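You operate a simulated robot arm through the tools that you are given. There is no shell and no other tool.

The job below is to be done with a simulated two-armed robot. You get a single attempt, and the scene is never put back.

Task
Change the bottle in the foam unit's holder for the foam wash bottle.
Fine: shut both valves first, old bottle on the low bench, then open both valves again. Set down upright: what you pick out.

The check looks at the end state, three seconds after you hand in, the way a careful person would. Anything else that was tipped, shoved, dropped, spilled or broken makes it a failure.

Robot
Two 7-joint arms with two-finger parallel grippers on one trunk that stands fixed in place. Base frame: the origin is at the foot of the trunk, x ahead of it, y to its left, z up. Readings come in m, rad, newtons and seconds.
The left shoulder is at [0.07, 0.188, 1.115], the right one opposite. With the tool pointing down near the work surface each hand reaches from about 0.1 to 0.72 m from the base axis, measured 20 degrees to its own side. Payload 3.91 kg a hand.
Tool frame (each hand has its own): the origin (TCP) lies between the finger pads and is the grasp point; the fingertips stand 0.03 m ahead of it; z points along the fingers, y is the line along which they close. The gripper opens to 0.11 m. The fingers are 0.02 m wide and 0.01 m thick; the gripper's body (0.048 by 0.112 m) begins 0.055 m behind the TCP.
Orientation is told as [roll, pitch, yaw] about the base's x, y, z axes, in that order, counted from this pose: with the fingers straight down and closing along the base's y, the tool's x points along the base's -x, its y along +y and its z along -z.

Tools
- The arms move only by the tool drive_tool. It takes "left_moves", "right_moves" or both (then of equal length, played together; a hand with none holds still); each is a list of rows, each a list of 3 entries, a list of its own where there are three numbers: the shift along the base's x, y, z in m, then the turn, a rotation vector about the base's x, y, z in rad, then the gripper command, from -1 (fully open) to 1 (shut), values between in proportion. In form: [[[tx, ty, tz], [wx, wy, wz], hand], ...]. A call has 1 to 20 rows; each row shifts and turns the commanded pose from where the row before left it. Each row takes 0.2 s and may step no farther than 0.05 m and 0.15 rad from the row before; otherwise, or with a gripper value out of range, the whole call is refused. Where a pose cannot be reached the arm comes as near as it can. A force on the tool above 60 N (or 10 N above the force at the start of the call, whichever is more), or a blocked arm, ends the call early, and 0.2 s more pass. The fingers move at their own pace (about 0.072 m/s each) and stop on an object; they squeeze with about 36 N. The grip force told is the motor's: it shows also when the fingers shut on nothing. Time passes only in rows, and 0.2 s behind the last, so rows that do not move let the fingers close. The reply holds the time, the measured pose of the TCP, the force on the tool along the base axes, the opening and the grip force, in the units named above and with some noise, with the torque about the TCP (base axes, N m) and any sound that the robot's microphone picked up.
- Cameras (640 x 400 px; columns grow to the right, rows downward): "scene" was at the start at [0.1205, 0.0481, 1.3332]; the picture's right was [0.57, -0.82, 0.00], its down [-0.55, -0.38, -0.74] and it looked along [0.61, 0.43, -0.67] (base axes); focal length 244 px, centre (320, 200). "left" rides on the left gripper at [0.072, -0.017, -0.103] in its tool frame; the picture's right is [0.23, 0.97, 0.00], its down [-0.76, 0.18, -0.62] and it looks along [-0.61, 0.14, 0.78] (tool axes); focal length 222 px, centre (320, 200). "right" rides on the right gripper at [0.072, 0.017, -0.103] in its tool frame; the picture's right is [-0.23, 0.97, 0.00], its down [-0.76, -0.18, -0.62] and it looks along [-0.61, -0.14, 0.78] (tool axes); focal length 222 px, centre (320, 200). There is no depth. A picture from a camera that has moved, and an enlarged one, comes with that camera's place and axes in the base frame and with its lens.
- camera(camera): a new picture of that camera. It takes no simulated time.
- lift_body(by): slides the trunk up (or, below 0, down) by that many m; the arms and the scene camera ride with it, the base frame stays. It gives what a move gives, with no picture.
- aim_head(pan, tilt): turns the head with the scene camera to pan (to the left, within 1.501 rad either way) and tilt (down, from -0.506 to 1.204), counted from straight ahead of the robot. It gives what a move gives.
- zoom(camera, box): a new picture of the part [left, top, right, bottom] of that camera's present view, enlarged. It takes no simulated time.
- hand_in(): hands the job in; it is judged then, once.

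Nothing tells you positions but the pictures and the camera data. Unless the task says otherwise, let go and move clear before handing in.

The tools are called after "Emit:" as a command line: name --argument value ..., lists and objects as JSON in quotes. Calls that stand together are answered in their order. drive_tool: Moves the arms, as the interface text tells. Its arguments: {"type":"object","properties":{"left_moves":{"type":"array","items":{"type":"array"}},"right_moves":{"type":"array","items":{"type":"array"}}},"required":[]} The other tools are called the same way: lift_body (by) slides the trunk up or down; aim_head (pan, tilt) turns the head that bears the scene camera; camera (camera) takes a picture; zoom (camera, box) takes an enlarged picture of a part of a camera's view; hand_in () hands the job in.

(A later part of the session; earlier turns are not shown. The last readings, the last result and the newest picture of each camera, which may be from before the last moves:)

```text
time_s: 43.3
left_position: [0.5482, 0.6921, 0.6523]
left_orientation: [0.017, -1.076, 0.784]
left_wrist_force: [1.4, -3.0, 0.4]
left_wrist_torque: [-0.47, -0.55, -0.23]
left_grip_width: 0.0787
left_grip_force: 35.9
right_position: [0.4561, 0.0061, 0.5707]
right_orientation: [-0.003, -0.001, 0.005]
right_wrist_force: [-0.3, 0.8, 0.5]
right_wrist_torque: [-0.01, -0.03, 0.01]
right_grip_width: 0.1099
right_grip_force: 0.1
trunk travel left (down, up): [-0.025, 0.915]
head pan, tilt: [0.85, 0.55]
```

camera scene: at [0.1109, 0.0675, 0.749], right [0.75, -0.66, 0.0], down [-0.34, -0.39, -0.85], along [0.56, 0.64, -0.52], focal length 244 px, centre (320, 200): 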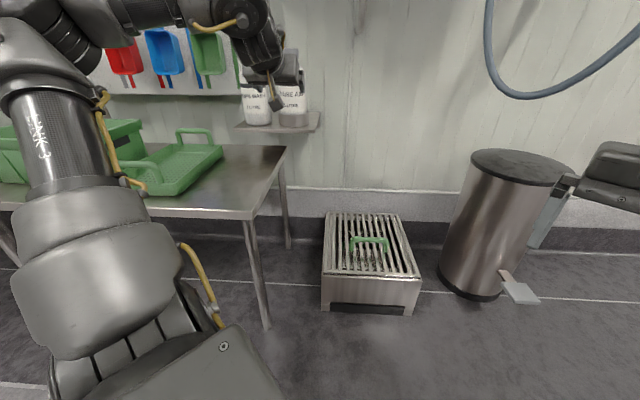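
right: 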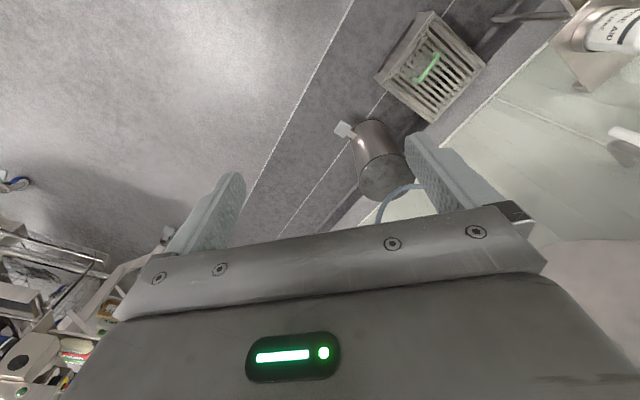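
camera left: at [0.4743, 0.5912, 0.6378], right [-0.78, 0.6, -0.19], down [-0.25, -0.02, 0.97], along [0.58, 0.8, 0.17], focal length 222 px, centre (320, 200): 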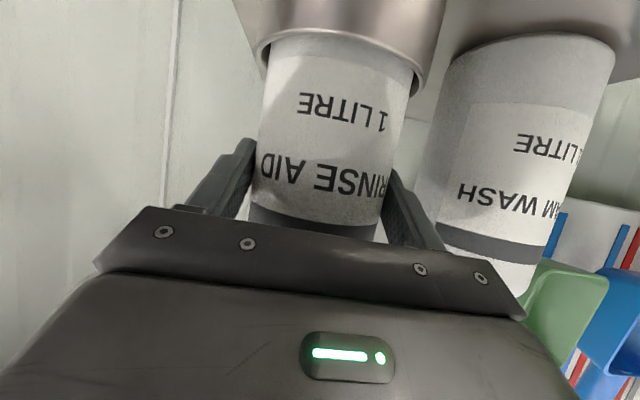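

Emit:
drive_tool --left_moves '[[[0, 0, 0.01], [0, 0, 0], 1], [[0, 0, 0.015], [0, 0, 0], 1], [[0, 0, 0.015], [0, 0, 0], 1], [[0, 0, 0.015], [0, 0, 0], 1]]'

Emit:
camera --camera "left"

Emit:
zoom --camera "scene" --box '[225, 60, 335, 140]'

```text
time_s: 44.3
left_position: [0.5488, 0.6927, 0.7054]
left_orientation: [0.02, -1.076, 0.782]
left_wrist_force: [-0.1, 0.3, -10.2]
left_wrist_torque: [-0.09, 0.09, -0.01]
left_grip_width: 0.0788
left_grip_force: 36.1
right_position: [0.4573, 0.0051, 0.5694]
right_orientation: [-0.001, 0.004, 0.004]
right_wrist_force: [-0.4, -0.5, 0.4]
right_wrist_torque: [-0.03, 0.01, 0.02]
right_grip_width: 0.1099
right_grip_force: 0.1
trunk travel left (down, up): [-0.025, 0.915]
head pan, tilt: [0.85, 0.55]
```

```text
taken
camera left: at [0.4724, 0.5928, 0.6907], right [-0.77, 0.6, -0.19], down [-0.25, -0.02, 0.97], along [0.58, 0.8, 0.16], focal length 222 px, centre (320, 200)
```

left: 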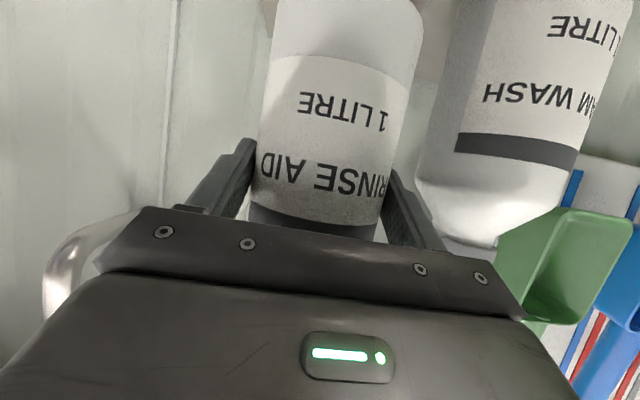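

```text
5.00 times, centred on (280, 100) of scene
camera zoom: at [0.1115, 0.0684, 0.7487], right [0.75, -0.66, 0.0], down [-0.35, -0.39, -0.85], along [0.56, 0.64, -0.52], focal length 1222 px, centre (520, 700)
```

zoom: 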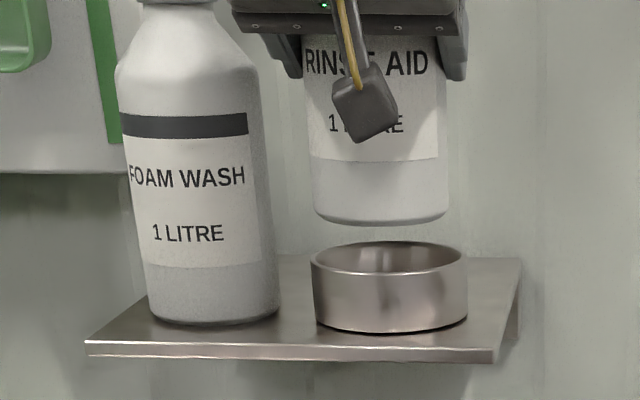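

The Rinse Aid bottle hangs free (≈10 N). I'll lift it 2 cm more, draw it straight back off the shelf, then carry it left over the free strip of the bench (bench top z ≈ 0.456).

Emit:
drive_tool --left_moves '[[[0, 0, 0.02], [0, 0, 0], 1], [[-0.0184, -0.0184, 0], [0, 0, 0], 1], [[-0.0184, -0.0184, 0], [0, 0, 0], 1], [[-0.0184, -0.0184, 0], [0, 0, 0], 1], [[-0.0184, -0.0184, 0], [0, 0, 0], 1], [[-0.0184, -0.0184, 0], [0, 0, 0], 1]]'

Emit:
camera --camera "left"

Emit:
camera --camera "scene"

```text
time_s: 45.7
left_position: [0.4549, 0.5994, 0.7261]
left_orientation: [0.018, -1.076, 0.781]
left_wrist_force: [-0.4, 0.5, -10.8]
left_wrist_torque: [-0.14, 0.08, -0.01]
left_grip_width: 0.0786
left_grip_force: 35.7
right_position: [0.4567, 0.0053, 0.5712]
right_orientation: [-0.001, 0.0, 0.003]
right_wrist_force: [-0.5, 0.2, 0.7]
right_wrist_torque: [-0.01, 0.01, -0.02]
right_grip_width: 0.1101
right_grip_force: 0.1
trunk travel left (down, up): [-0.025, 0.915]
head pan, tilt: [0.85, 0.55]
```

```text
taken
camera left: at [0.3806, 0.5002, 0.7124], right [-0.77, 0.6, -0.19], down [-0.25, -0.02, 0.97], along [0.58, 0.8, 0.16], focal length 222 px, centre (320, 200)
```

left: 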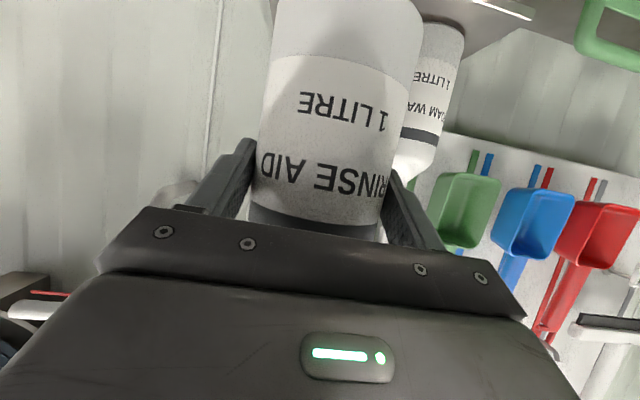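

```text
taken
camera scene: at [0.1115, 0.0682, 0.7488], right [0.75, -0.66, 0.0], down [-0.35, -0.39, -0.85], along [0.56, 0.64, -0.52], focal length 244 px, centre (320, 200)
```

scene: 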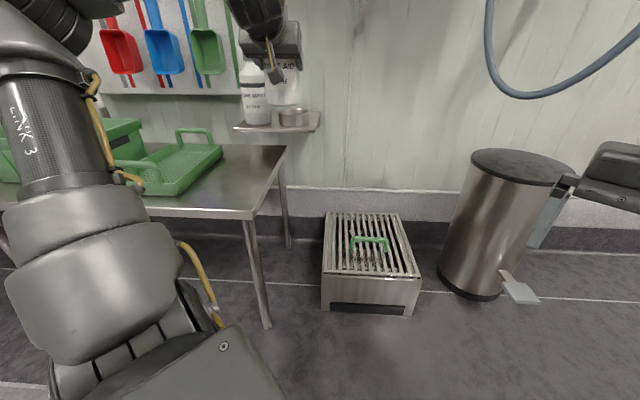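

Emit:
drive_tool --left_moves '[[[-0.0236, 0.0182, 0], [0, 0, 0], 1], [[-0.0236, 0.0182, 0], [0, 0, 0], 1], [[-0.0236, 0.0182, 0], [0, 0, 0], 1], [[-0.0236, 0.0182, 0], [0, 0, 0], 1]]'

Emit:
camera --camera "scene"

```text
time_s: 46.7
left_position: [0.3574, 0.6753, 0.727]
left_orientation: [0.017, -1.075, 0.782]
left_wrist_force: [1.0, 0.0, -11.3]
left_wrist_torque: [-0.13, 0.11, 0.0]
left_grip_width: 0.0786
left_grip_force: 36.3
right_position: [0.4572, 0.0062, 0.5716]
right_orientation: [-0.002, 0.001, 0.002]
right_wrist_force: [-0.2, 0.1, -0.1]
right_wrist_torque: [0.01, 0.02, 0.0]
right_grip_width: 0.1101
right_grip_force: 0.0
trunk travel left (down, up): [-0.025, 0.915]
head pan, tilt: [0.85, 0.55]
```

```text
taken
camera scene: at [0.1114, 0.0685, 0.7488], right [0.75, -0.66, 0.0], down [-0.35, -0.39, -0.85], along [0.56, 0.64, -0.52], focal length 244 px, centre (320, 200)
```

scene: 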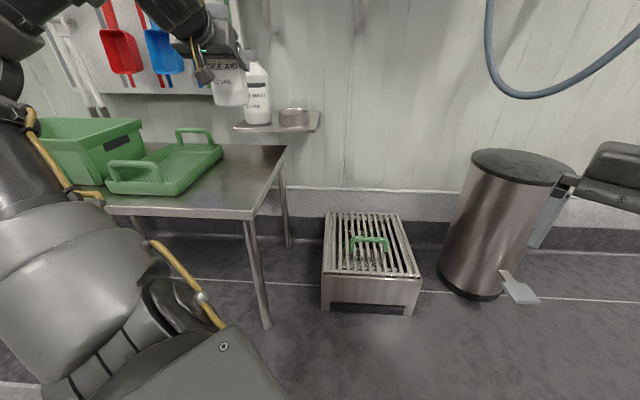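

The bottle is over the clear bench strip. I lower it most of the way, checking reach.

Emit:
drive_tool --left_moves '[[[0, 0, -0.03], [0, 0, 0], 1], [[0, 0, -0.03], [0, 0, 0], 1], [[0, 0, -0.03], [0, 0, 0], 1]]'

Emit:
camera --camera "scene"

Emit:
camera --camera "left"

```text
time_s: 47.5
left_position: [0.3608, 0.6741, 0.6344]
left_orientation: [0.017, -1.077, 0.783]
left_wrist_force: [-0.3, -0.2, -9.9]
left_wrist_torque: [-0.09, 0.06, 0.0]
left_grip_width: 0.0786
left_grip_force: 36.4
right_position: [0.4569, 0.0054, 0.5705]
right_orientation: [-0.002, 0.002, 0.004]
right_wrist_force: [-0.2, -0.5, 0.2]
right_wrist_torque: [0.01, 0.03, 0.0]
right_grip_width: 0.1099
right_grip_force: 0.1
trunk travel left (down, up): [-0.025, 0.915]
head pan, tilt: [0.85, 0.55]
```

```text
taken
camera scene: at [0.1114, 0.0685, 0.7488], right [0.75, -0.66, 0.0], down [-0.35, -0.39, -0.85], along [0.56, 0.64, -0.52], focal length 244 px, centre (320, 200)
```

scene: 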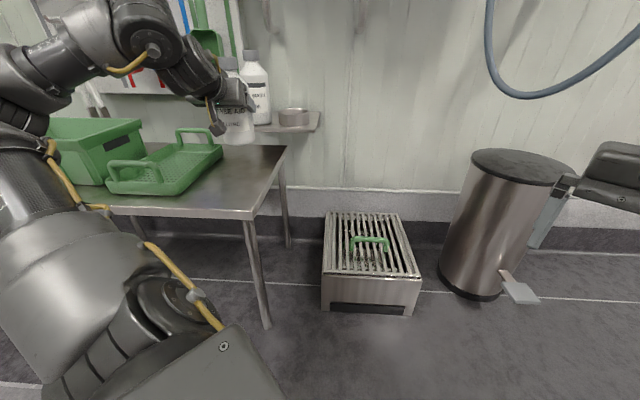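

```text
taken
camera left: at [0.2844, 0.5745, 0.6197], right [-0.77, 0.6, -0.19], down [-0.25, -0.02, 0.97], along [0.58, 0.8, 0.16], focal length 222 px, centre (320, 200)
```

left: 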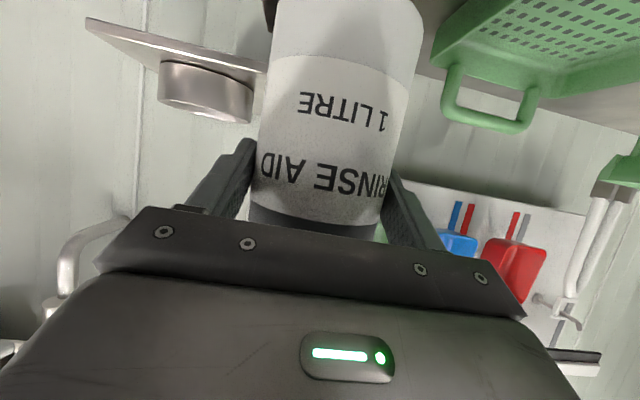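

Emit:
drive_tool --left_moves '[[[0, 0, -0.03], [0, 0, 0], 1], [[0, 0, -0.025], [0, 0, 0], 1]]'

Emit:
camera --camera "scene"

Emit:
zoom --camera "scene" --box '[150, 90, 330, 220]'

```text
time_s: 48.1
left_position: [0.36, 0.673, 0.5775]
left_orientation: [0.017, -1.077, 0.785]
left_wrist_force: [0.4, -0.9, -10.8]
left_wrist_torque: [-0.07, 0.09, 0.01]
left_grip_width: 0.0788
left_grip_force: 36.1
right_position: [0.457, 0.0052, 0.5707]
right_orientation: [-0.002, 0.0, 0.004]
right_wrist_force: [-0.4, 0.3, -0.2]
right_wrist_torque: [0.0, -0.01, -0.02]
right_grip_width: 0.11
right_grip_force: 0.1
trunk travel left (down, up): [-0.025, 0.915]
head pan, tilt: [0.85, 0.55]
```

```text
taken
camera scene: at [0.1114, 0.0687, 0.7487], right [0.75, -0.66, 0.0], down [-0.35, -0.39, -0.85], along [0.56, 0.64, -0.52], focal length 244 px, centre (320, 200)
```

scene: 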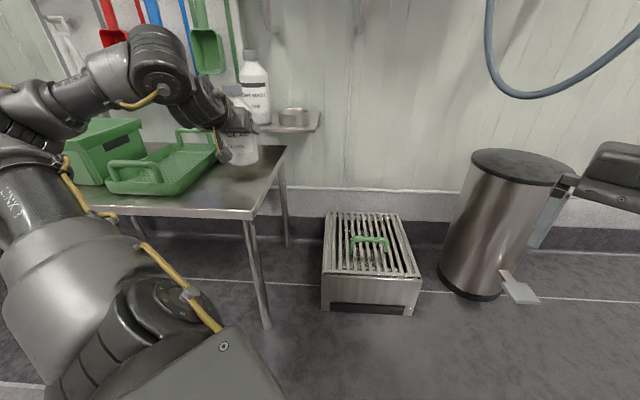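

```text
3.08 times, centred on (240, 155) of scene
camera zoom: at [0.1114, 0.0687, 0.7487], right [0.75, -0.66, 0.0], down [-0.35, -0.39, -0.85], along [0.56, 0.64, -0.52], focal length 752 px, centre (566, 338)
```

zoom: 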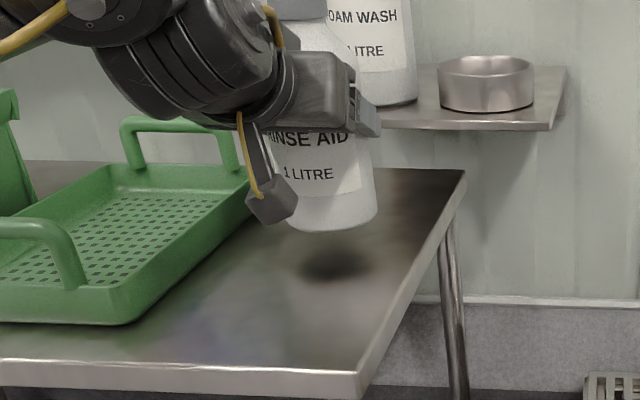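

Emit:
drive_tool --left_moves '[[[0, 0, -0.01], [0, 0, 0], 1], [[0, 0, -0.008], [0, 0, 0], 1], [[0, 0, -0.003], [0, 0, 0], 1]]'

Emit:
zoom --camera "scene" --box '[150, 90, 330, 220]'

```text
time_s: 48.9
left_position: [0.3612, 0.6734, 0.5593]
left_orientation: [0.017, -1.076, 0.782]
left_wrist_force: [-0.4, 0.4, -9.9]
left_wrist_torque: [-0.11, 0.06, 0.01]
left_grip_width: 0.0788
left_grip_force: 35.7
right_position: [0.4574, 0.0055, 0.5716]
right_orientation: [-0.002, 0.0, 0.003]
right_wrist_force: [0.5, -0.1, -1.1]
right_wrist_torque: [0.03, -0.03, 0.0]
right_grip_width: 0.1099
right_grip_force: 0.1
trunk travel left (down, up): [-0.025, 0.915]
head pan, tilt: [0.85, 0.55]
```

```text
3.08 times, centred on (240, 155) of scene
camera zoom: at [0.1114, 0.0685, 0.7488], right [0.75, -0.66, 0.0], down [-0.35, -0.39, -0.85], along [0.56, 0.64, -0.52], focal length 752 px, centre (566, 338)
```

zoom: 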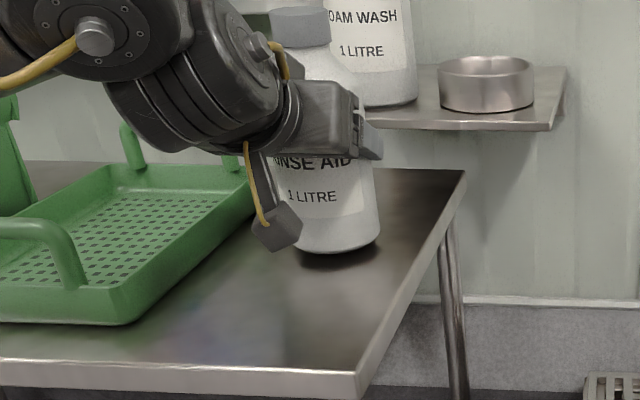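

Emit:
drive_tool --left_moves '[[[0, 0, -0.003], [0, 0, 0], 1], [[0, 0, -0.003], [0, 0, 0], 1]]'

```text
time_s: 49.5
left_position: [0.3618, 0.6734, 0.5546]
left_orientation: [0.018, -1.075, 0.784]
left_wrist_force: [0.0, 0.0, -10.6]
left_wrist_torque: [-0.09, 0.06, -0.07]
left_grip_width: 0.0788
left_grip_force: 35.5
right_position: [0.4565, 0.0058, 0.5702]
right_orientation: [-0.002, 0.0, 0.004]
right_wrist_force: [0.4, 0.0, -0.3]
right_wrist_torque: [0.06, 0.01, -0.05]
right_grip_width: 0.1099
right_grip_force: 0.2
trunk travel left (down, up): [-0.025, 0.915]
head pan, tilt: [0.85, 0.55]
```

Emit:
drive_tool --left_moves '[[[0, 0, -0.003], [0, 0, 0], 1], [[0, 0, -0.002], [0, 0, 0], 1]]'

Emit:
zoom --camera "scene" --box '[210, 120, 300, 190]'

```text
time_s: 50.1
left_position: [0.3614, 0.6744, 0.5517]
left_orientation: [0.016, -1.083, 0.786]
left_wrist_force: [-0.4, 1.0, 3.6]
left_wrist_torque: [-0.49, 0.07, -0.02]
left_grip_width: 0.0788
left_grip_force: 36.0
right_position: [0.4556, 0.004, 0.5714]
right_orientation: [-0.001, 0.0, 0.003]
right_wrist_force: [0.0, -0.3, -0.6]
right_wrist_torque: [-0.01, -0.02, 0.03]
right_grip_width: 0.1103
right_grip_force: 0.0
trunk travel left (down, up): [-0.025, 0.915]
head pan, tilt: [0.85, 0.55]
```

```text
5.71 times, centred on (255, 155) of scene
camera zoom: at [0.1107, 0.0674, 0.7493], right [0.75, -0.66, 0.0], down [-0.34, -0.39, -0.85], along [0.56, 0.64, -0.52], focal length 1396 px, centre (691, 457)
```

zoom: 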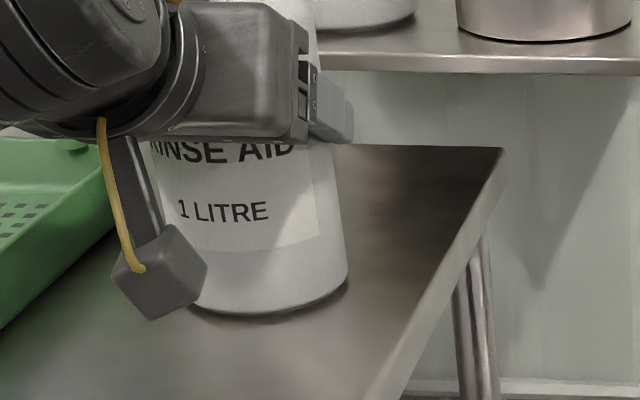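

The bottle now rests on the bench (the load went from −10 N to +3.6 N). I open the gripper fully and check before withdrawing upward.

Emit:
drive_tool --left_moves '[[[0, 0, 0], [0, 0, 0], 0], [[0, 0, 0], [0, 0, 0], -0.6], [[0, 0, 0], [0, 0, 0], -1], [[0, 0, 0], [0, 0, 0], -1]]'

Emit:
camera --camera "left"

Emit:
zoom --camera "scene" --box '[150, 70, 330, 200]'

```text
time_s: 51.1
left_position: [0.362, 0.6739, 0.5508]
left_orientation: [0.018, -1.077, 0.781]
left_wrist_force: [0.5, 0.8, -0.4]
left_wrist_torque: [0.0, 0.0, 0.04]
left_grip_width: 0.11
left_grip_force: 0.0
right_position: [0.4574, 0.0041, 0.5704]
right_orientation: [-0.002, 0.001, 0.003]
right_wrist_force: [0.0, -0.2, -0.5]
right_wrist_torque: [0.0, -0.01, -0.02]
right_grip_width: 0.1103
right_grip_force: 0.0
trunk travel left (down, up): [-0.025, 0.915]
head pan, tilt: [0.85, 0.55]
```

```text
taken
camera left: at [0.2856, 0.574, 0.5355], right [-0.77, 0.6, -0.19], down [-0.25, -0.02, 0.97], along [0.58, 0.8, 0.17], focal length 222 px, centre (320, 200)
```

left: 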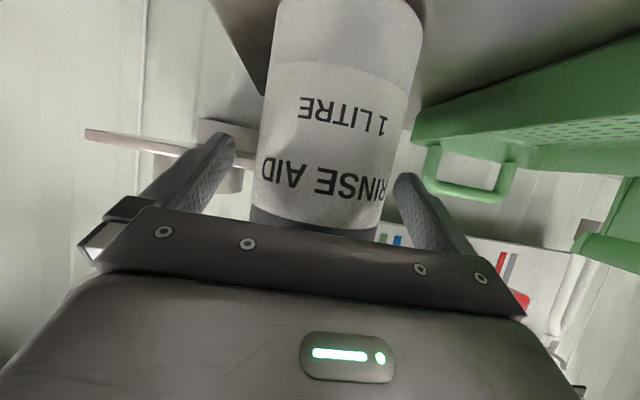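

```text
3.08 times, centred on (240, 135) of scene
camera zoom: at [0.1109, 0.0676, 0.7489], right [0.75, -0.66, 0.0], down [-0.34, -0.39, -0.85], along [0.56, 0.64, -0.52], focal length 752 px, centre (566, 400)
```

zoom: 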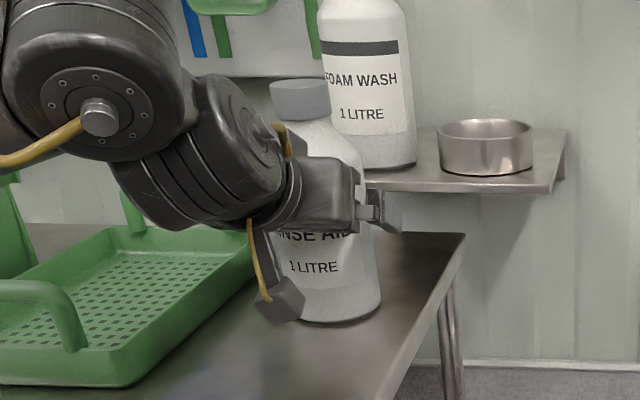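

Emit:
drive_tool --left_moves '[[[-0.0014, -0.0014, 0.02], [0, 0, 0], -1], [[-0.0014, -0.0014, 0.025], [0, 0, 0], -1], [[-0.0014, -0.0014, 0.025], [0, 0, 0], -1], [[-0.0014, -0.0014, 0.025], [0, 0, 0], -1], [[0, 0, 0.025], [0, 0, 0], -1], [[0, 0, 0.025], [0, 0, 0], -1], [[0, 0, 0.025], [0, 0, 0], -1]]'

Emit:
camera --camera "left"

Emit:
zoom --camera "scene" --box '[150, 70, 330, 200]'

```text
time_s: 52.7
left_position: [0.3566, 0.6655, 0.7196]
left_orientation: [0.022, -1.079, 0.78]
left_wrist_force: [1.2, 0.2, -0.4]
left_wrist_torque: [0.0, 0.0, -0.01]
left_grip_width: 0.11
left_grip_force: 0.0
right_position: [0.4576, 0.0051, 0.571]
right_orientation: [0.001, -0.001, 0.003]
right_wrist_force: [0.1, -1.4, 0.2]
right_wrist_torque: [0.02, 0.02, -0.02]
right_grip_width: 0.1099
right_grip_force: 0.1
trunk travel left (down, up): [-0.025, 0.915]
head pan, tilt: [0.85, 0.55]
```

```text
taken
camera left: at [0.2799, 0.5666, 0.7049], right [-0.77, 0.6, -0.19], down [-0.25, -0.02, 0.97], along [0.58, 0.8, 0.17], focal length 222 px, centre (320, 200)
```

left: 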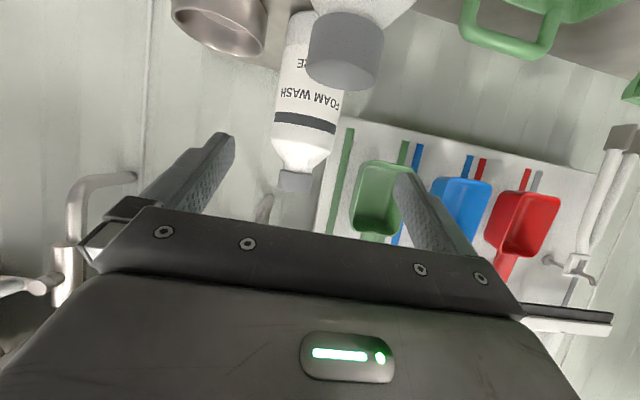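

```text
3.08 times, centred on (240, 135) of scene
camera zoom: at [0.1109, 0.0676, 0.7489], right [0.75, -0.66, 0.0], down [-0.34, -0.39, -0.85], along [0.56, 0.64, -0.52], focal length 752 px, centre (566, 400)
```

zoom: 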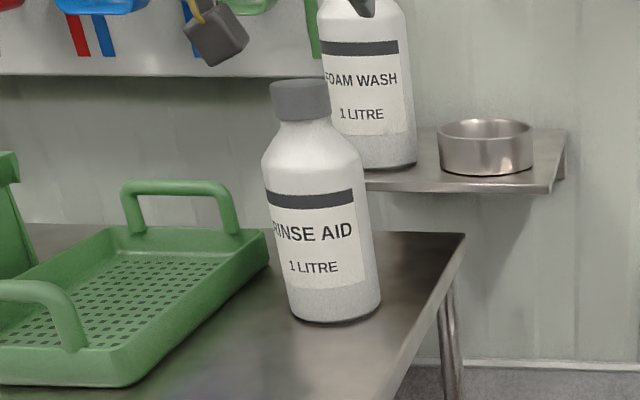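

The Rinse Aid stands upright on the bench, but it would sit right under my hand camera when I take the Foam Wash bottle. I'll re-grip it and shift it about 4 cm left on the bench first.

Emit:
drive_tool --left_moves '[[[0, 0, -0.025], [0, 0, 0], -1], [[0, 0, -0.025], [0, 0, 0], -1], [[0.0014, 0.0014, -0.025], [0, 0, 0], -1], [[0.0014, 0.0014, -0.025], [0, 0, 0], -1], [[0.0014, 0.0028, -0.025], [0, 0, 0], -1], [[0.0012, 0.0028, -0.025], [0, 0, 0], -1], [[0, 0, -0.015], [0, 0, 0], -1]]'

Emit:
camera --camera "left"

```text
time_s: 54.3
left_position: [0.3615, 0.6764, 0.5532]
left_orientation: [0.018, -1.079, 0.782]
left_wrist_force: [0.5, -0.4, -0.5]
left_wrist_torque: [-0.02, 0.0, 0.0]
left_grip_width: 0.1101
left_grip_force: 0.0
right_position: [0.4569, 0.0046, 0.5714]
right_orientation: [-0.001, 0.0, 0.003]
right_wrist_force: [0.7, 1.2, -0.6]
right_wrist_torque: [0.0, -0.01, 0.0]
right_grip_width: 0.1102
right_grip_force: 0.0
trunk travel left (down, up): [-0.025, 0.915]
head pan, tilt: [0.85, 0.55]
```

```text
taken
camera left: at [0.2858, 0.576, 0.5397], right [-0.77, 0.6, -0.19], down [-0.25, -0.02, 0.97], along [0.58, 0.8, 0.17], focal length 222 px, centre (320, 200)
```

left: 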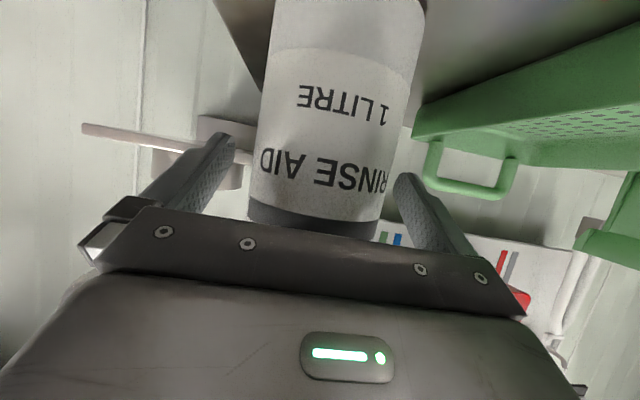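

Emit:
drive_tool --left_moves '[[[0, 0, 0], [0, 0, 0], -0.5], [[0, 0, 0], [0, 0, 0], 1], [[0, 0, 0], [0, 0, 0], 1], [[0, 0, 0], [0, 0, 0], 1], [[0, 0, 0.008], [0, 0, 0], 1], [[0, 0, 0.01], [0, 0, 0], 1]]'

Emit:
zoom --camera "scene" --box '[150, 90, 330, 220]'

```text
time_s: 55.7
left_position: [0.3627, 0.6764, 0.5715]
left_orientation: [0.017, -1.075, 0.782]
left_wrist_force: [-0.4, -0.4, -10.8]
left_wrist_torque: [-0.07, 0.08, 0.01]
left_grip_width: 0.0787
left_grip_force: 36.4
right_position: [0.4567, 0.0056, 0.5705]
right_orientation: [-0.001, 0.0, 0.004]
right_wrist_force: [-0.2, -0.4, -0.2]
right_wrist_torque: [0.0, 0.02, 0.04]
right_grip_width: 0.1099
right_grip_force: 0.1
trunk travel left (down, up): [-0.025, 0.915]
head pan, tilt: [0.85, 0.55]
```

```text
3.08 times, centred on (240, 155) of scene
camera zoom: at [0.1113, 0.0685, 0.7487], right [0.75, -0.66, 0.0], down [-0.35, -0.39, -0.85], along [0.56, 0.64, -0.52], focal length 752 px, centre (566, 338)
```

zoom: 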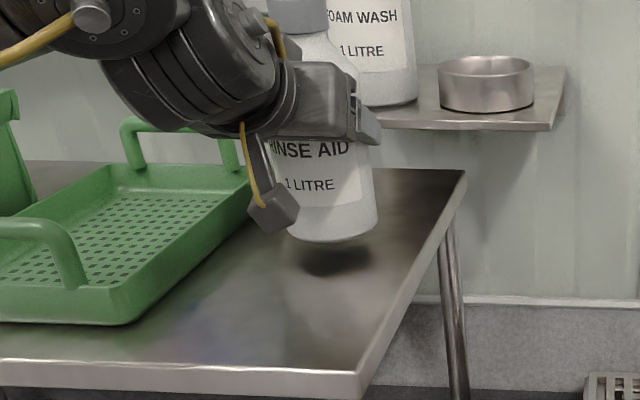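

Emit:
drive_tool --left_moves '[[[-0.0145, 0.0145, 0], [0, 0, 0], 1], [[-0.0145, 0.0145, 0], [0, 0, 0], 1], [[0, 0, -0.008], [0, 0, 0], 1], [[0, 0, -0.006], [0, 0, 0], 1]]'

Emit:
zoom --camera "scene" --box '[150, 90, 330, 220]'

Emit:
camera --camera "left"

```text
time_s: 56.7
left_position: [0.3323, 0.7057, 0.5563]
left_orientation: [0.017, -1.075, 0.783]
left_wrist_force: [-0.7, 0.7, -10.4]
left_wrist_torque: [-0.08, 0.11, -0.03]
left_grip_width: 0.0786
left_grip_force: 36.0
right_position: [0.4569, 0.0056, 0.5712]
right_orientation: [0.0, 0.001, 0.005]
right_wrist_force: [0.1, 0.3, -0.5]
right_wrist_torque: [0.03, 0.01, -0.05]
right_grip_width: 0.1102
right_grip_force: 0.0
trunk travel left (down, up): [-0.025, 0.915]
head pan, tilt: [0.85, 0.55]
```

```text
3.08 times, centred on (240, 155) of scene
camera zoom: at [0.1114, 0.0685, 0.7488], right [0.75, -0.66, 0.0], down [-0.35, -0.39, -0.85], along [0.56, 0.64, -0.52], focal length 752 px, centre (566, 338)
```

zoom: 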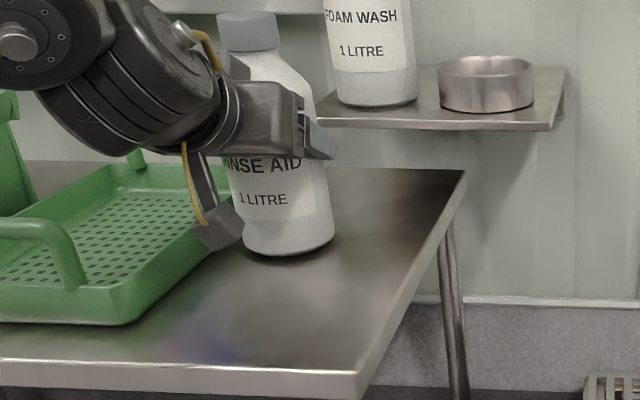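

```text
taken
camera left: at [0.2566, 0.6059, 0.5434], right [-0.77, 0.6, -0.19], down [-0.25, -0.02, 0.97], along [0.58, 0.8, 0.16], focal length 222 px, centre (320, 200)
```

left: 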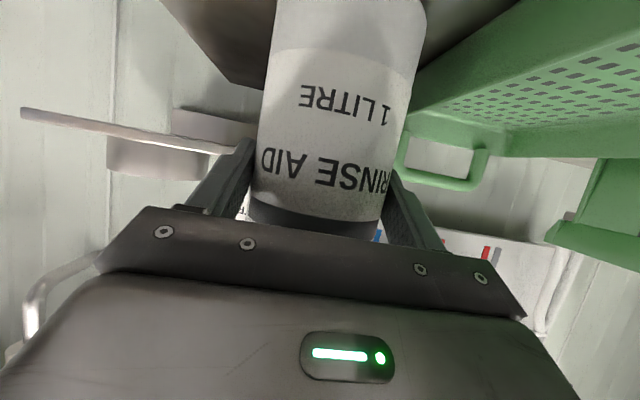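

Emit:
drive_tool --left_moves '[[[0, 0, -0.003], [0, 0, 0], 1], [[0, 0, -0.002], [0, 0, 0], 1]]'

```text
time_s: 57.3
left_position: [0.332, 0.705, 0.5547]
left_orientation: [0.015, -1.08, 0.785]
left_wrist_force: [1.3, 1.9, -1.8]
left_wrist_torque: [-0.09, -0.23, 0.05]
left_grip_width: 0.0786
left_grip_force: 36.0
right_position: [0.4568, 0.0042, 0.5708]
right_orientation: [-0.002, -0.001, 0.003]
right_wrist_force: [-0.6, 0.3, -0.6]
right_wrist_torque: [-0.02, 0.01, 0.0]
right_grip_width: 0.1099
right_grip_force: 0.0
trunk travel left (down, up): [-0.025, 0.915]
head pan, tilt: [0.85, 0.55]
```

Emit:
drive_tool --left_moves '[[[0, 0, -0.001], [0, 0, 0], 1], [[0, 0, 0], [0, 0, 0], 0], [[0, 0, 0], [0, 0, 0], -0.6], [[0, 0, 0], [0, 0, 0], -1], [[0, 0, 0], [0, 0, 0], -1]]'

Emit:
camera --camera "left"

Emit:
zoom --camera "scene" --box '[150, 90, 330, 220]'

```text
time_s: 58.5
left_position: [0.3323, 0.7043, 0.5526]
left_orientation: [0.019, -1.08, 0.782]
left_wrist_force: [-0.1, 0.2, 0.0]
left_wrist_torque: [0.0, 0.01, -0.02]
left_grip_width: 0.1101
left_grip_force: 0.0
right_position: [0.4558, 0.0055, 0.5715]
right_orientation: [0.0, 0.002, 0.003]
right_wrist_force: [0.5, -1.0, -0.2]
right_wrist_torque: [-0.01, -0.01, 0.0]
right_grip_width: 0.11
right_grip_force: 0.0
trunk travel left (down, up): [-0.025, 0.915]
head pan, tilt: [0.85, 0.55]
```

```text
taken
camera left: at [0.2562, 0.605, 0.5384], right [-0.77, 0.6, -0.19], down [-0.25, -0.02, 0.97], along [0.58, 0.8, 0.17], focal length 222 px, centre (320, 200)
```

left: 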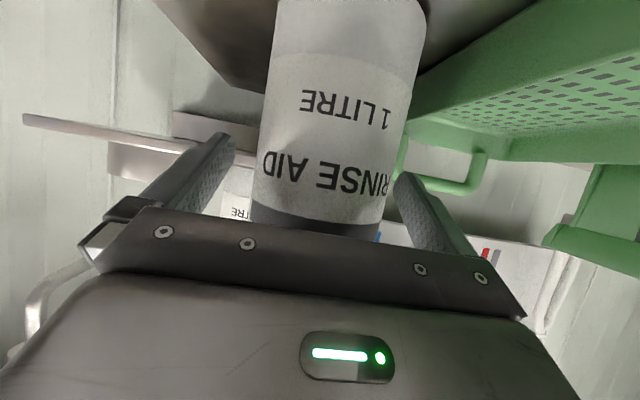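

```text
3.08 times, centred on (240, 155) of scene
camera zoom: at [0.1109, 0.0676, 0.7489], right [0.75, -0.66, 0.0], down [-0.34, -0.39, -0.85], along [0.56, 0.64, -0.52], focal length 752 px, centre (566, 338)
```

zoom: 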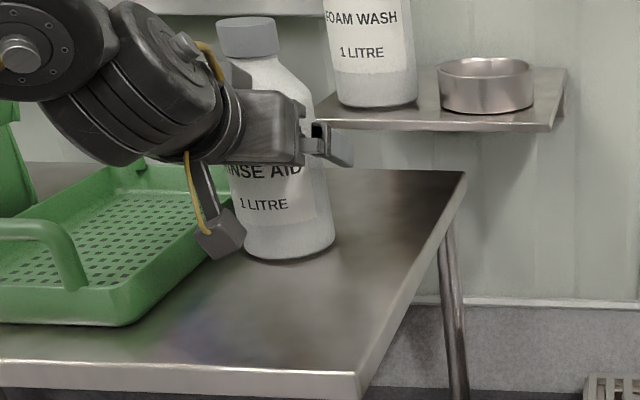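

Rinse Aid is released upright on the bench, away from the colander. I withdraw upward and line up with the Foam Wash bottle.

Emit:
drive_tool --left_moves '[[[-0.0014, -0.0014, 0.02], [0, 0, 0], -1], [[-0.0014, -0.0014, 0.025], [0, 0, 0], -1], [[-0.0014, -0.0014, 0.028], [0, 0, 0], -1], [[-0.0014, -0.0014, 0.028], [0, 0, 0], -1], [[0, 0, 0.028], [0, 0, 0], -1], [[0, 0, 0.028], [0, 0, 0], -1], [[0, 0, 0.03], [0, 0, 0], -1]]'

Emit:
drive_tool --left_moves '[[[0.018, -0.018, 0], [0, 0, 0], -1], [[0.018, -0.018, 0], [0, 0, 0], -1]]'

Emit:
camera --camera "left"

Emit:
zoom --camera "left" --box '[220, 20, 420, 200]'

Emit:
camera --camera "scene"

```text
time_s: 60.1
left_position: [0.3263, 0.6991, 0.7387]
left_orientation: [0.019, -1.076, 0.781]
left_wrist_force: [-0.8, 0.2, -0.3]
left_wrist_torque: [-0.04, 0.0, 0.03]
left_grip_width: 0.1101
left_grip_force: 0.0
right_position: [0.4566, 0.0041, 0.5724]
right_orientation: [0.001, -0.001, 0.004]
right_wrist_force: [0.1, -0.3, -0.1]
right_wrist_torque: [-0.01, 0.01, -0.03]
right_grip_width: 0.1102
right_grip_force: 0.0
trunk travel left (down, up): [-0.025, 0.915]
head pan, tilt: [0.85, 0.55]
```

```text
time_s: 60.7
left_position: [0.3626, 0.6645, 0.7387]
left_orientation: [0.017, -1.079, 0.784]
left_wrist_force: [-0.7, 0.5, -0.5]
left_wrist_torque: [0.03, 0.02, 0.0]
left_grip_width: 0.1102
left_grip_force: 0.0
right_position: [0.4567, 0.0041, 0.5707]
right_orientation: [0.001, 0.0, 0.004]
right_wrist_force: [-0.1, 0.3, 0.1]
right_wrist_torque: [-0.02, -0.01, 0.01]
right_grip_width: 0.11
right_grip_force: 0.2
trunk travel left (down, up): [-0.025, 0.915]
head pan, tilt: [0.85, 0.55]
```

```text
taken
camera left: at [0.2868, 0.5638, 0.7253], right [-0.77, 0.6, -0.19], down [-0.25, -0.02, 0.97], along [0.58, 0.8, 0.17], focal length 222 px, centre (320, 200)
```

left: 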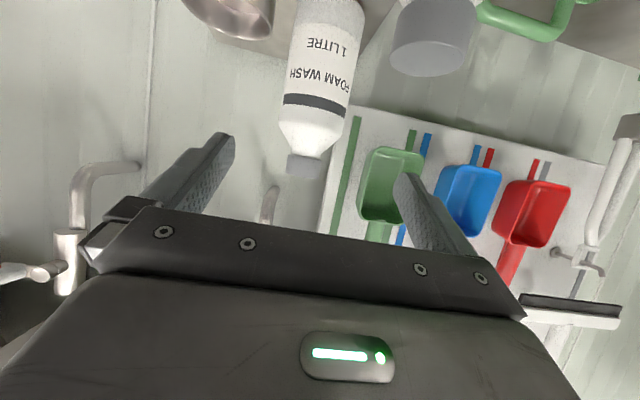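

```text
2.22 times, centred on (320, 110) of left
camera zoom: at [0.2868, 0.5638, 0.7253], right [-0.77, 0.6, -0.19], down [-0.25, -0.02, 0.97], along [0.58, 0.8, 0.17], focal length 494 px, centre (320, 400)
```

zoom: 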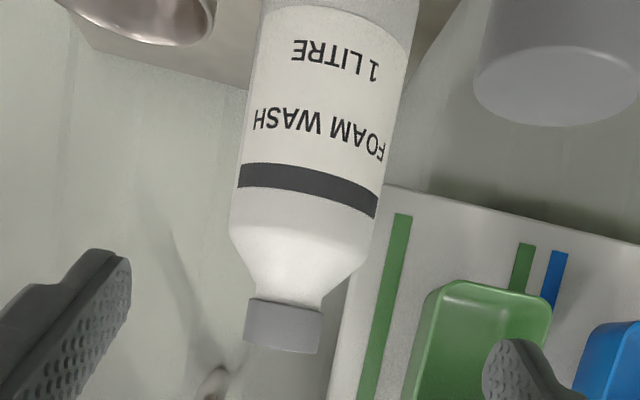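

```text
taken
camera scene: at [0.1109, 0.0676, 0.7489], right [0.75, -0.66, 0.0], down [-0.34, -0.39, -0.85], along [0.56, 0.64, -0.52], focal length 244 px, centre (320, 200)
```

scene: 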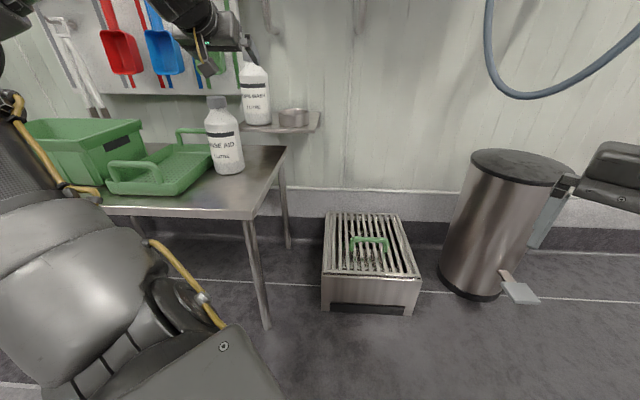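

Measured Foam Wash centre (0.483, 0.7825). I advance at cap height with the open fingers straddling it, then will descend along its sides.

Emit:
drive_tool --left_moves '[[[0.0031, -0.003, 0.006], [0, 0, 0], -1], [[0.0266, 0.0276, 0], [0, 0, 0], -1], [[0.0266, 0.0276, 0], [0, 0, 0], -1], [[0.0266, 0.0276, 0], [0, 0, 0], -1]]'

Emit:
camera --camera "left"

Emit:
zoom --camera "scene" --box '[150, 20, 330, 150]'

```text
time_s: 61.7
left_position: [0.4481, 0.7438, 0.7447]
left_orientation: [0.02, -1.08, 0.782]
left_wrist_force: [0.5, -0.7, 0.3]
left_wrist_torque: [-0.03, -0.04, 0.01]
left_grip_width: 0.1102
left_grip_force: 0.0
right_position: [0.4565, 0.0057, 0.5708]
right_orientation: [-0.003, 0.0, 0.003]
right_wrist_force: [0.1, 0.5, 1.2]
right_wrist_torque: [-0.01, 0.0, -0.02]
right_grip_width: 0.1099
right_grip_force: 0.1
trunk travel left (down, up): [-0.025, 0.915]
head pan, tilt: [0.85, 0.55]
```

```text
taken
camera left: at [0.3716, 0.6443, 0.7303], right [-0.77, 0.6, -0.19], down [-0.25, -0.02, 0.97], along [0.58, 0.8, 0.17], focal length 222 px, centre (320, 200)
```

left: 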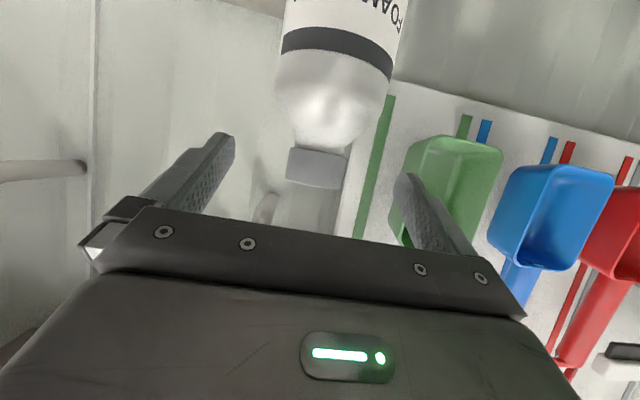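

```text
3.08 times, centred on (240, 85) of scene
camera zoom: at [0.1109, 0.0677, 0.7489], right [0.75, -0.66, 0.0], down [-0.34, -0.39, -0.85], along [0.56, 0.64, -0.52], focal length 752 px, centre (566, 554)
```

zoom: 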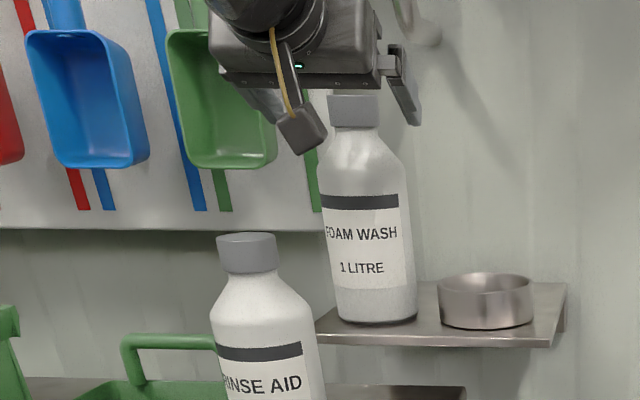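

Emit:
drive_tool --left_moves '[[[0.0127, 0.0132, 0], [0, 0, 0], -1], [[0.0127, 0.0132, 0], [0, 0, 0], -1]]'

Emit:
camera --camera "left"

```text
time_s: 62.3
left_position: [0.4721, 0.7692, 0.7443]
left_orientation: [0.02, -1.076, 0.781]
left_wrist_force: [0.3, 0.3, 0.4]
left_wrist_torque: [0.01, 0.02, 0.02]
left_grip_width: 0.1102
left_grip_force: 0.1
right_position: [0.4569, 0.0065, 0.5706]
right_orientation: [0.001, 0.0, 0.004]
right_wrist_force: [0.4, -0.9, 0.4]
right_wrist_torque: [0.0, -0.01, -0.02]
right_grip_width: 0.1101
right_grip_force: 0.1
trunk travel left (down, up): [-0.025, 0.915]
head pan, tilt: [0.85, 0.55]
```

```text
taken
camera left: at [0.3969, 0.6704, 0.7305], right [-0.77, 0.6, -0.19], down [-0.25, -0.02, 0.97], along [0.58, 0.8, 0.17], focal length 222 px, centre (320, 200)
```

left: 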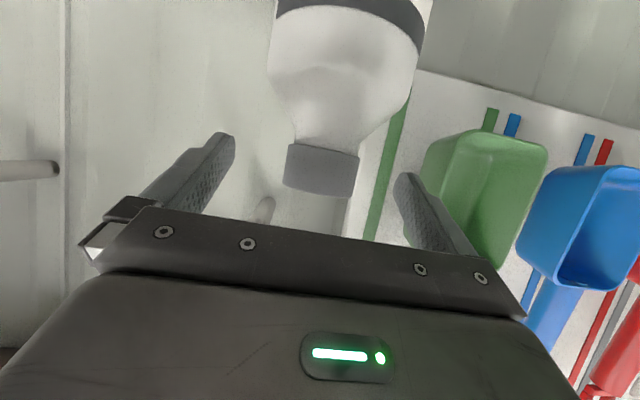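

Emit:
drive_tool --left_moves '[[[0, 0, -0.022], [0, 0, 0], -1], [[0, 0, -0.022], [0, 0, 0], -1]]'

Emit:
camera --camera "left"

Emit:
zoom --camera "scene" --box '[150, 20, 330, 150]'

```text
time_s: 62.9
left_position: [0.4706, 0.7697, 0.7013]
left_orientation: [0.018, -1.078, 0.783]
left_wrist_force: [0.4, -0.3, -0.5]
left_wrist_torque: [0.0, 0.02, 0.03]
left_grip_width: 0.1099
left_grip_force: 0.0
right_position: [0.4574, 0.0061, 0.5706]
right_orientation: [-0.002, -0.001, 0.003]
right_wrist_force: [-0.1, -0.6, 0.4]
right_wrist_torque: [0.0, 0.03, 0.05]
right_grip_width: 0.1099
right_grip_force: 0.1
trunk travel left (down, up): [-0.025, 0.915]
head pan, tilt: [0.85, 0.55]
```

```text
taken
camera left: at [0.3957, 0.6706, 0.6868], right [-0.77, 0.6, -0.19], down [-0.25, -0.02, 0.97], along [0.58, 0.8, 0.17], focal length 222 px, centre (320, 200)
```

left: 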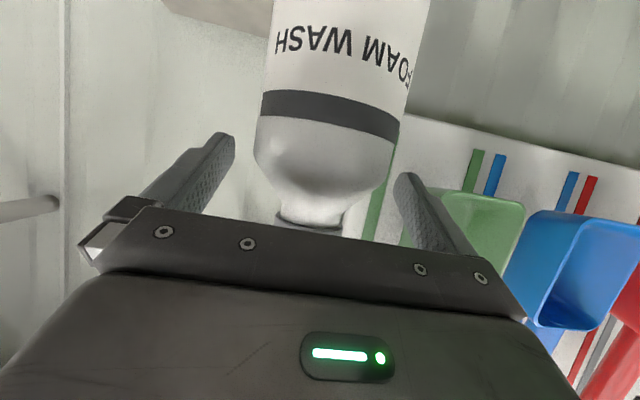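

```text
3.08 times, centred on (240, 85) of scene
camera zoom: at [0.111, 0.0678, 0.7489], right [0.75, -0.66, 0.0], down [-0.34, -0.39, -0.85], along [0.56, 0.64, -0.52], focal length 752 px, centre (566, 554)
```

zoom: 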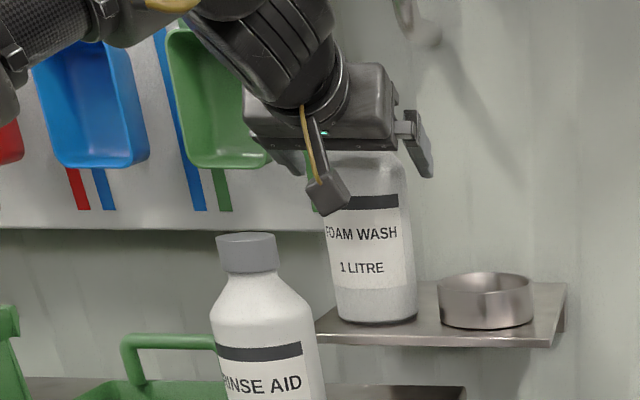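

Emit:
drive_tool --left_moves '[[[0, 0, -0.0245], [0, 0, 0], -1], [[0, 0, -0.0245], [0, 0, 0], -1]]'

Emit:
camera --camera "left"

Emit:
zoom --camera "scene" --box '[150, 40, 330, 170]'

```text
time_s: 63.5
left_position: [0.4713, 0.7701, 0.6532]
left_orientation: [0.017, -1.076, 0.783]
left_wrist_force: [0.2, 0.0, 0.8]
left_wrist_torque: [-0.01, 0.01, 0.02]
left_grip_width: 0.1101
left_grip_force: 0.1
right_position: [0.4571, 0.0054, 0.5703]
right_orientation: [-0.003, 0.001, 0.004]
right_wrist_force: [0.1, -1.1, 0.1]
right_wrist_torque: [-0.05, -0.02, 0.01]
right_grip_width: 0.1102
right_grip_force: 0.0
trunk travel left (down, up): [-0.025, 0.915]
head pan, tilt: [0.85, 0.55]
```

```text
taken
camera left: at [0.3948, 0.6702, 0.6377], right [-0.77, 0.6, -0.19], down [-0.25, -0.02, 0.97], along [0.58, 0.8, 0.17], focal length 222 px, centre (320, 200)
```

left: 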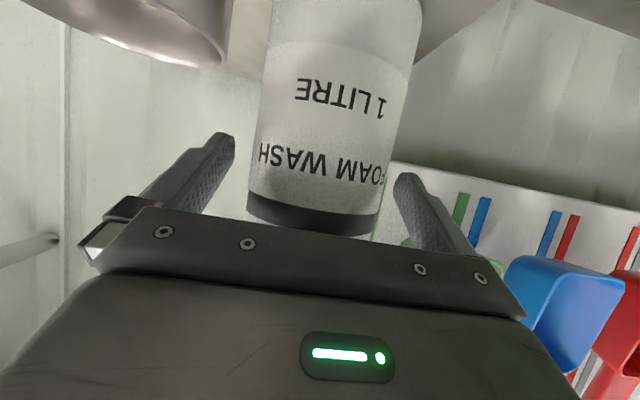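

```text
3.08 times, centred on (240, 105) of scene
camera zoom: at [0.111, 0.0678, 0.7489], right [0.75, -0.66, 0.0], down [-0.34, -0.39, -0.85], along [0.56, 0.64, -0.52], focal length 752 px, centre (566, 492)
```

zoom: 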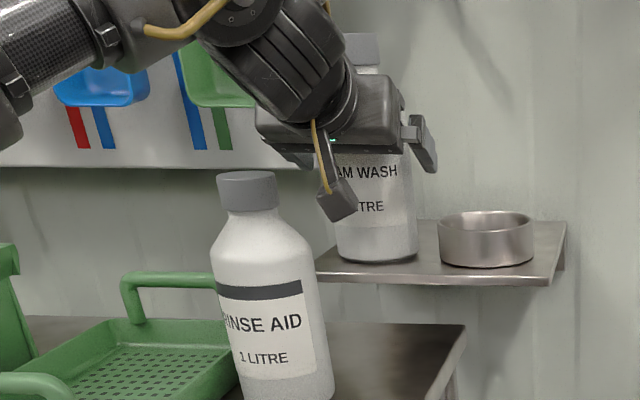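

Emit:
zoom --camera "left" --box '[230, 0, 430, 125]'

Emit:
zoom --camera "left" --box '[220, 90, 420, 240]'

```text
3.20 times, centred on (330, 62) of left
camera zoom: at [0.3948, 0.6702, 0.6377], right [-0.77, 0.6, -0.19], down [-0.25, -0.02, 0.97], along [0.58, 0.8, 0.17], focal length 711 px, centre (288, 640)
```

zoom: 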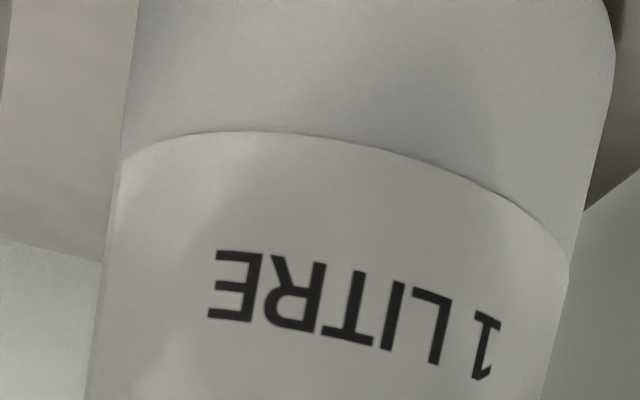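

```text
2.67 times, centred on (320, 165) of left
camera zoom: at [0.3948, 0.6702, 0.6377], right [-0.77, 0.6, -0.19], down [-0.25, -0.02, 0.97], along [0.58, 0.8, 0.17], focal length 592 px, centre (320, 293)
```

zoom: 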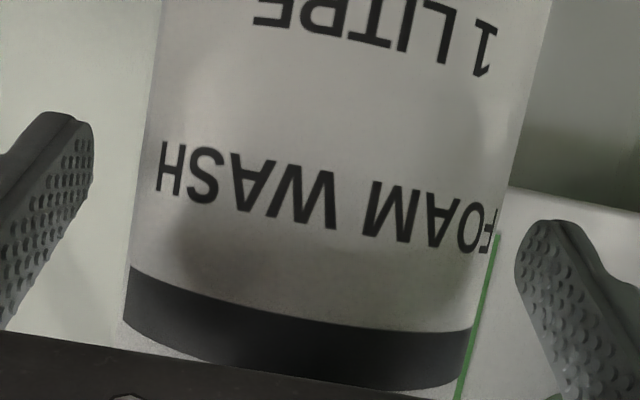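

The Foam Wash bottle is centred between the fingers at the same grip height as before. I close on it and lift slightly.

Emit:
drive_tool --left_moves '[[[0, 0, 0], [0, 0, 0], -0.5], [[0, 0, 0], [0, 0, 0], 1], [[0, 0, 0], [0, 0, 0], 1], [[0, 0, 0], [0, 0, 0], 1]]'

Emit:
camera --camera "left"

```text
time_s: 64.5
left_position: [0.4715, 0.7694, 0.653]
left_orientation: [0.019, -1.077, 0.782]
left_wrist_force: [1.9, -2.8, -0.7]
left_wrist_torque: [-0.46, -0.43, -0.08]
left_grip_width: 0.079
left_grip_force: 35.7
right_position: [0.4569, 0.0049, 0.5713]
right_orientation: [-0.001, 0.0, 0.003]
right_wrist_force: [-0.3, 0.4, -0.2]
right_wrist_torque: [-0.03, -0.01, 0.0]
right_grip_width: 0.11
right_grip_force: 0.1
trunk travel left (down, up): [-0.025, 0.915]
head pan, tilt: [0.85, 0.55]
```

```text
taken
camera left: at [0.3953, 0.6698, 0.6381], right [-0.77, 0.6, -0.19], down [-0.25, -0.02, 0.97], along [0.58, 0.8, 0.17], focal length 222 px, centre (320, 200)
```

left: 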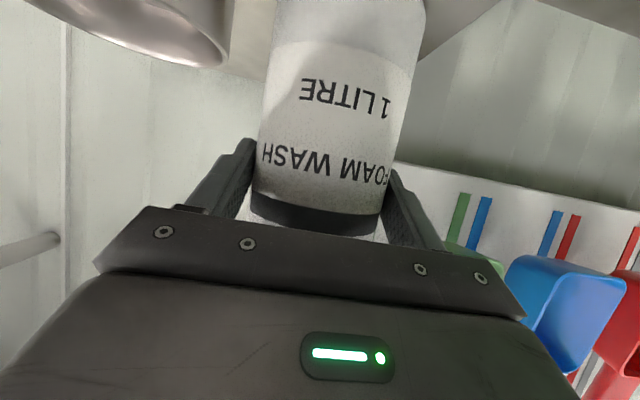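

Emit:
drive_tool --left_moves '[[[0, 0, 0.01], [0, 0, 0], 1], [[0, 0, 0.02], [0, 0, 0], 1], [[0, 0, 0.02], [0, 0, 0], 1], [[0, 0, 0.023], [0, 0, 0], 1]]'

Emit:
zoom --camera "scene" --box '[225, 60, 335, 140]'

Emit:
camera --camera "left"

```text
time_s: 65.5
left_position: [0.4722, 0.7696, 0.725]
left_orientation: [0.018, -1.074, 0.782]
left_wrist_force: [-0.7, -0.4, -11.0]
left_wrist_torque: [-0.12, 0.13, 0.01]
left_grip_width: 0.0787
left_grip_force: 36.1
right_position: [0.4571, 0.0057, 0.5706]
right_orientation: [-0.001, 0.002, 0.004]
right_wrist_force: [1.1, 0.3, 0.6]
right_wrist_torque: [0.03, -0.02, -0.02]
right_grip_width: 0.1097
right_grip_force: 0.1
trunk travel left (down, up): [-0.025, 0.915]
head pan, tilt: [0.85, 0.55]
```

```text
5.00 times, centred on (280, 100) of scene
camera zoom: at [0.1114, 0.0684, 0.7487], right [0.75, -0.66, 0.0], down [-0.35, -0.39, -0.85], along [0.56, 0.64, -0.52], focal length 1222 px, centre (520, 700)
```

zoom: 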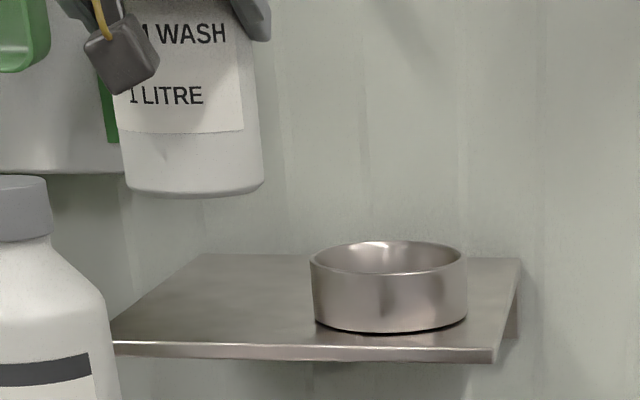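

```text
taken
camera left: at [0.3952, 0.6712, 0.7099], right [-0.77, 0.6, -0.19], down [-0.25, -0.02, 0.97], along [0.58, 0.8, 0.16], focal length 222 px, centre (320, 200)
```

left: 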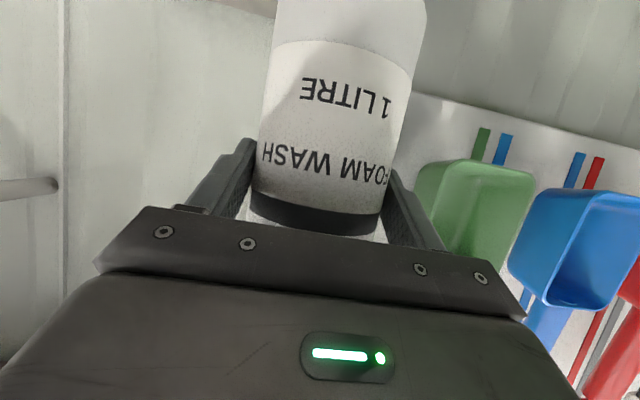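

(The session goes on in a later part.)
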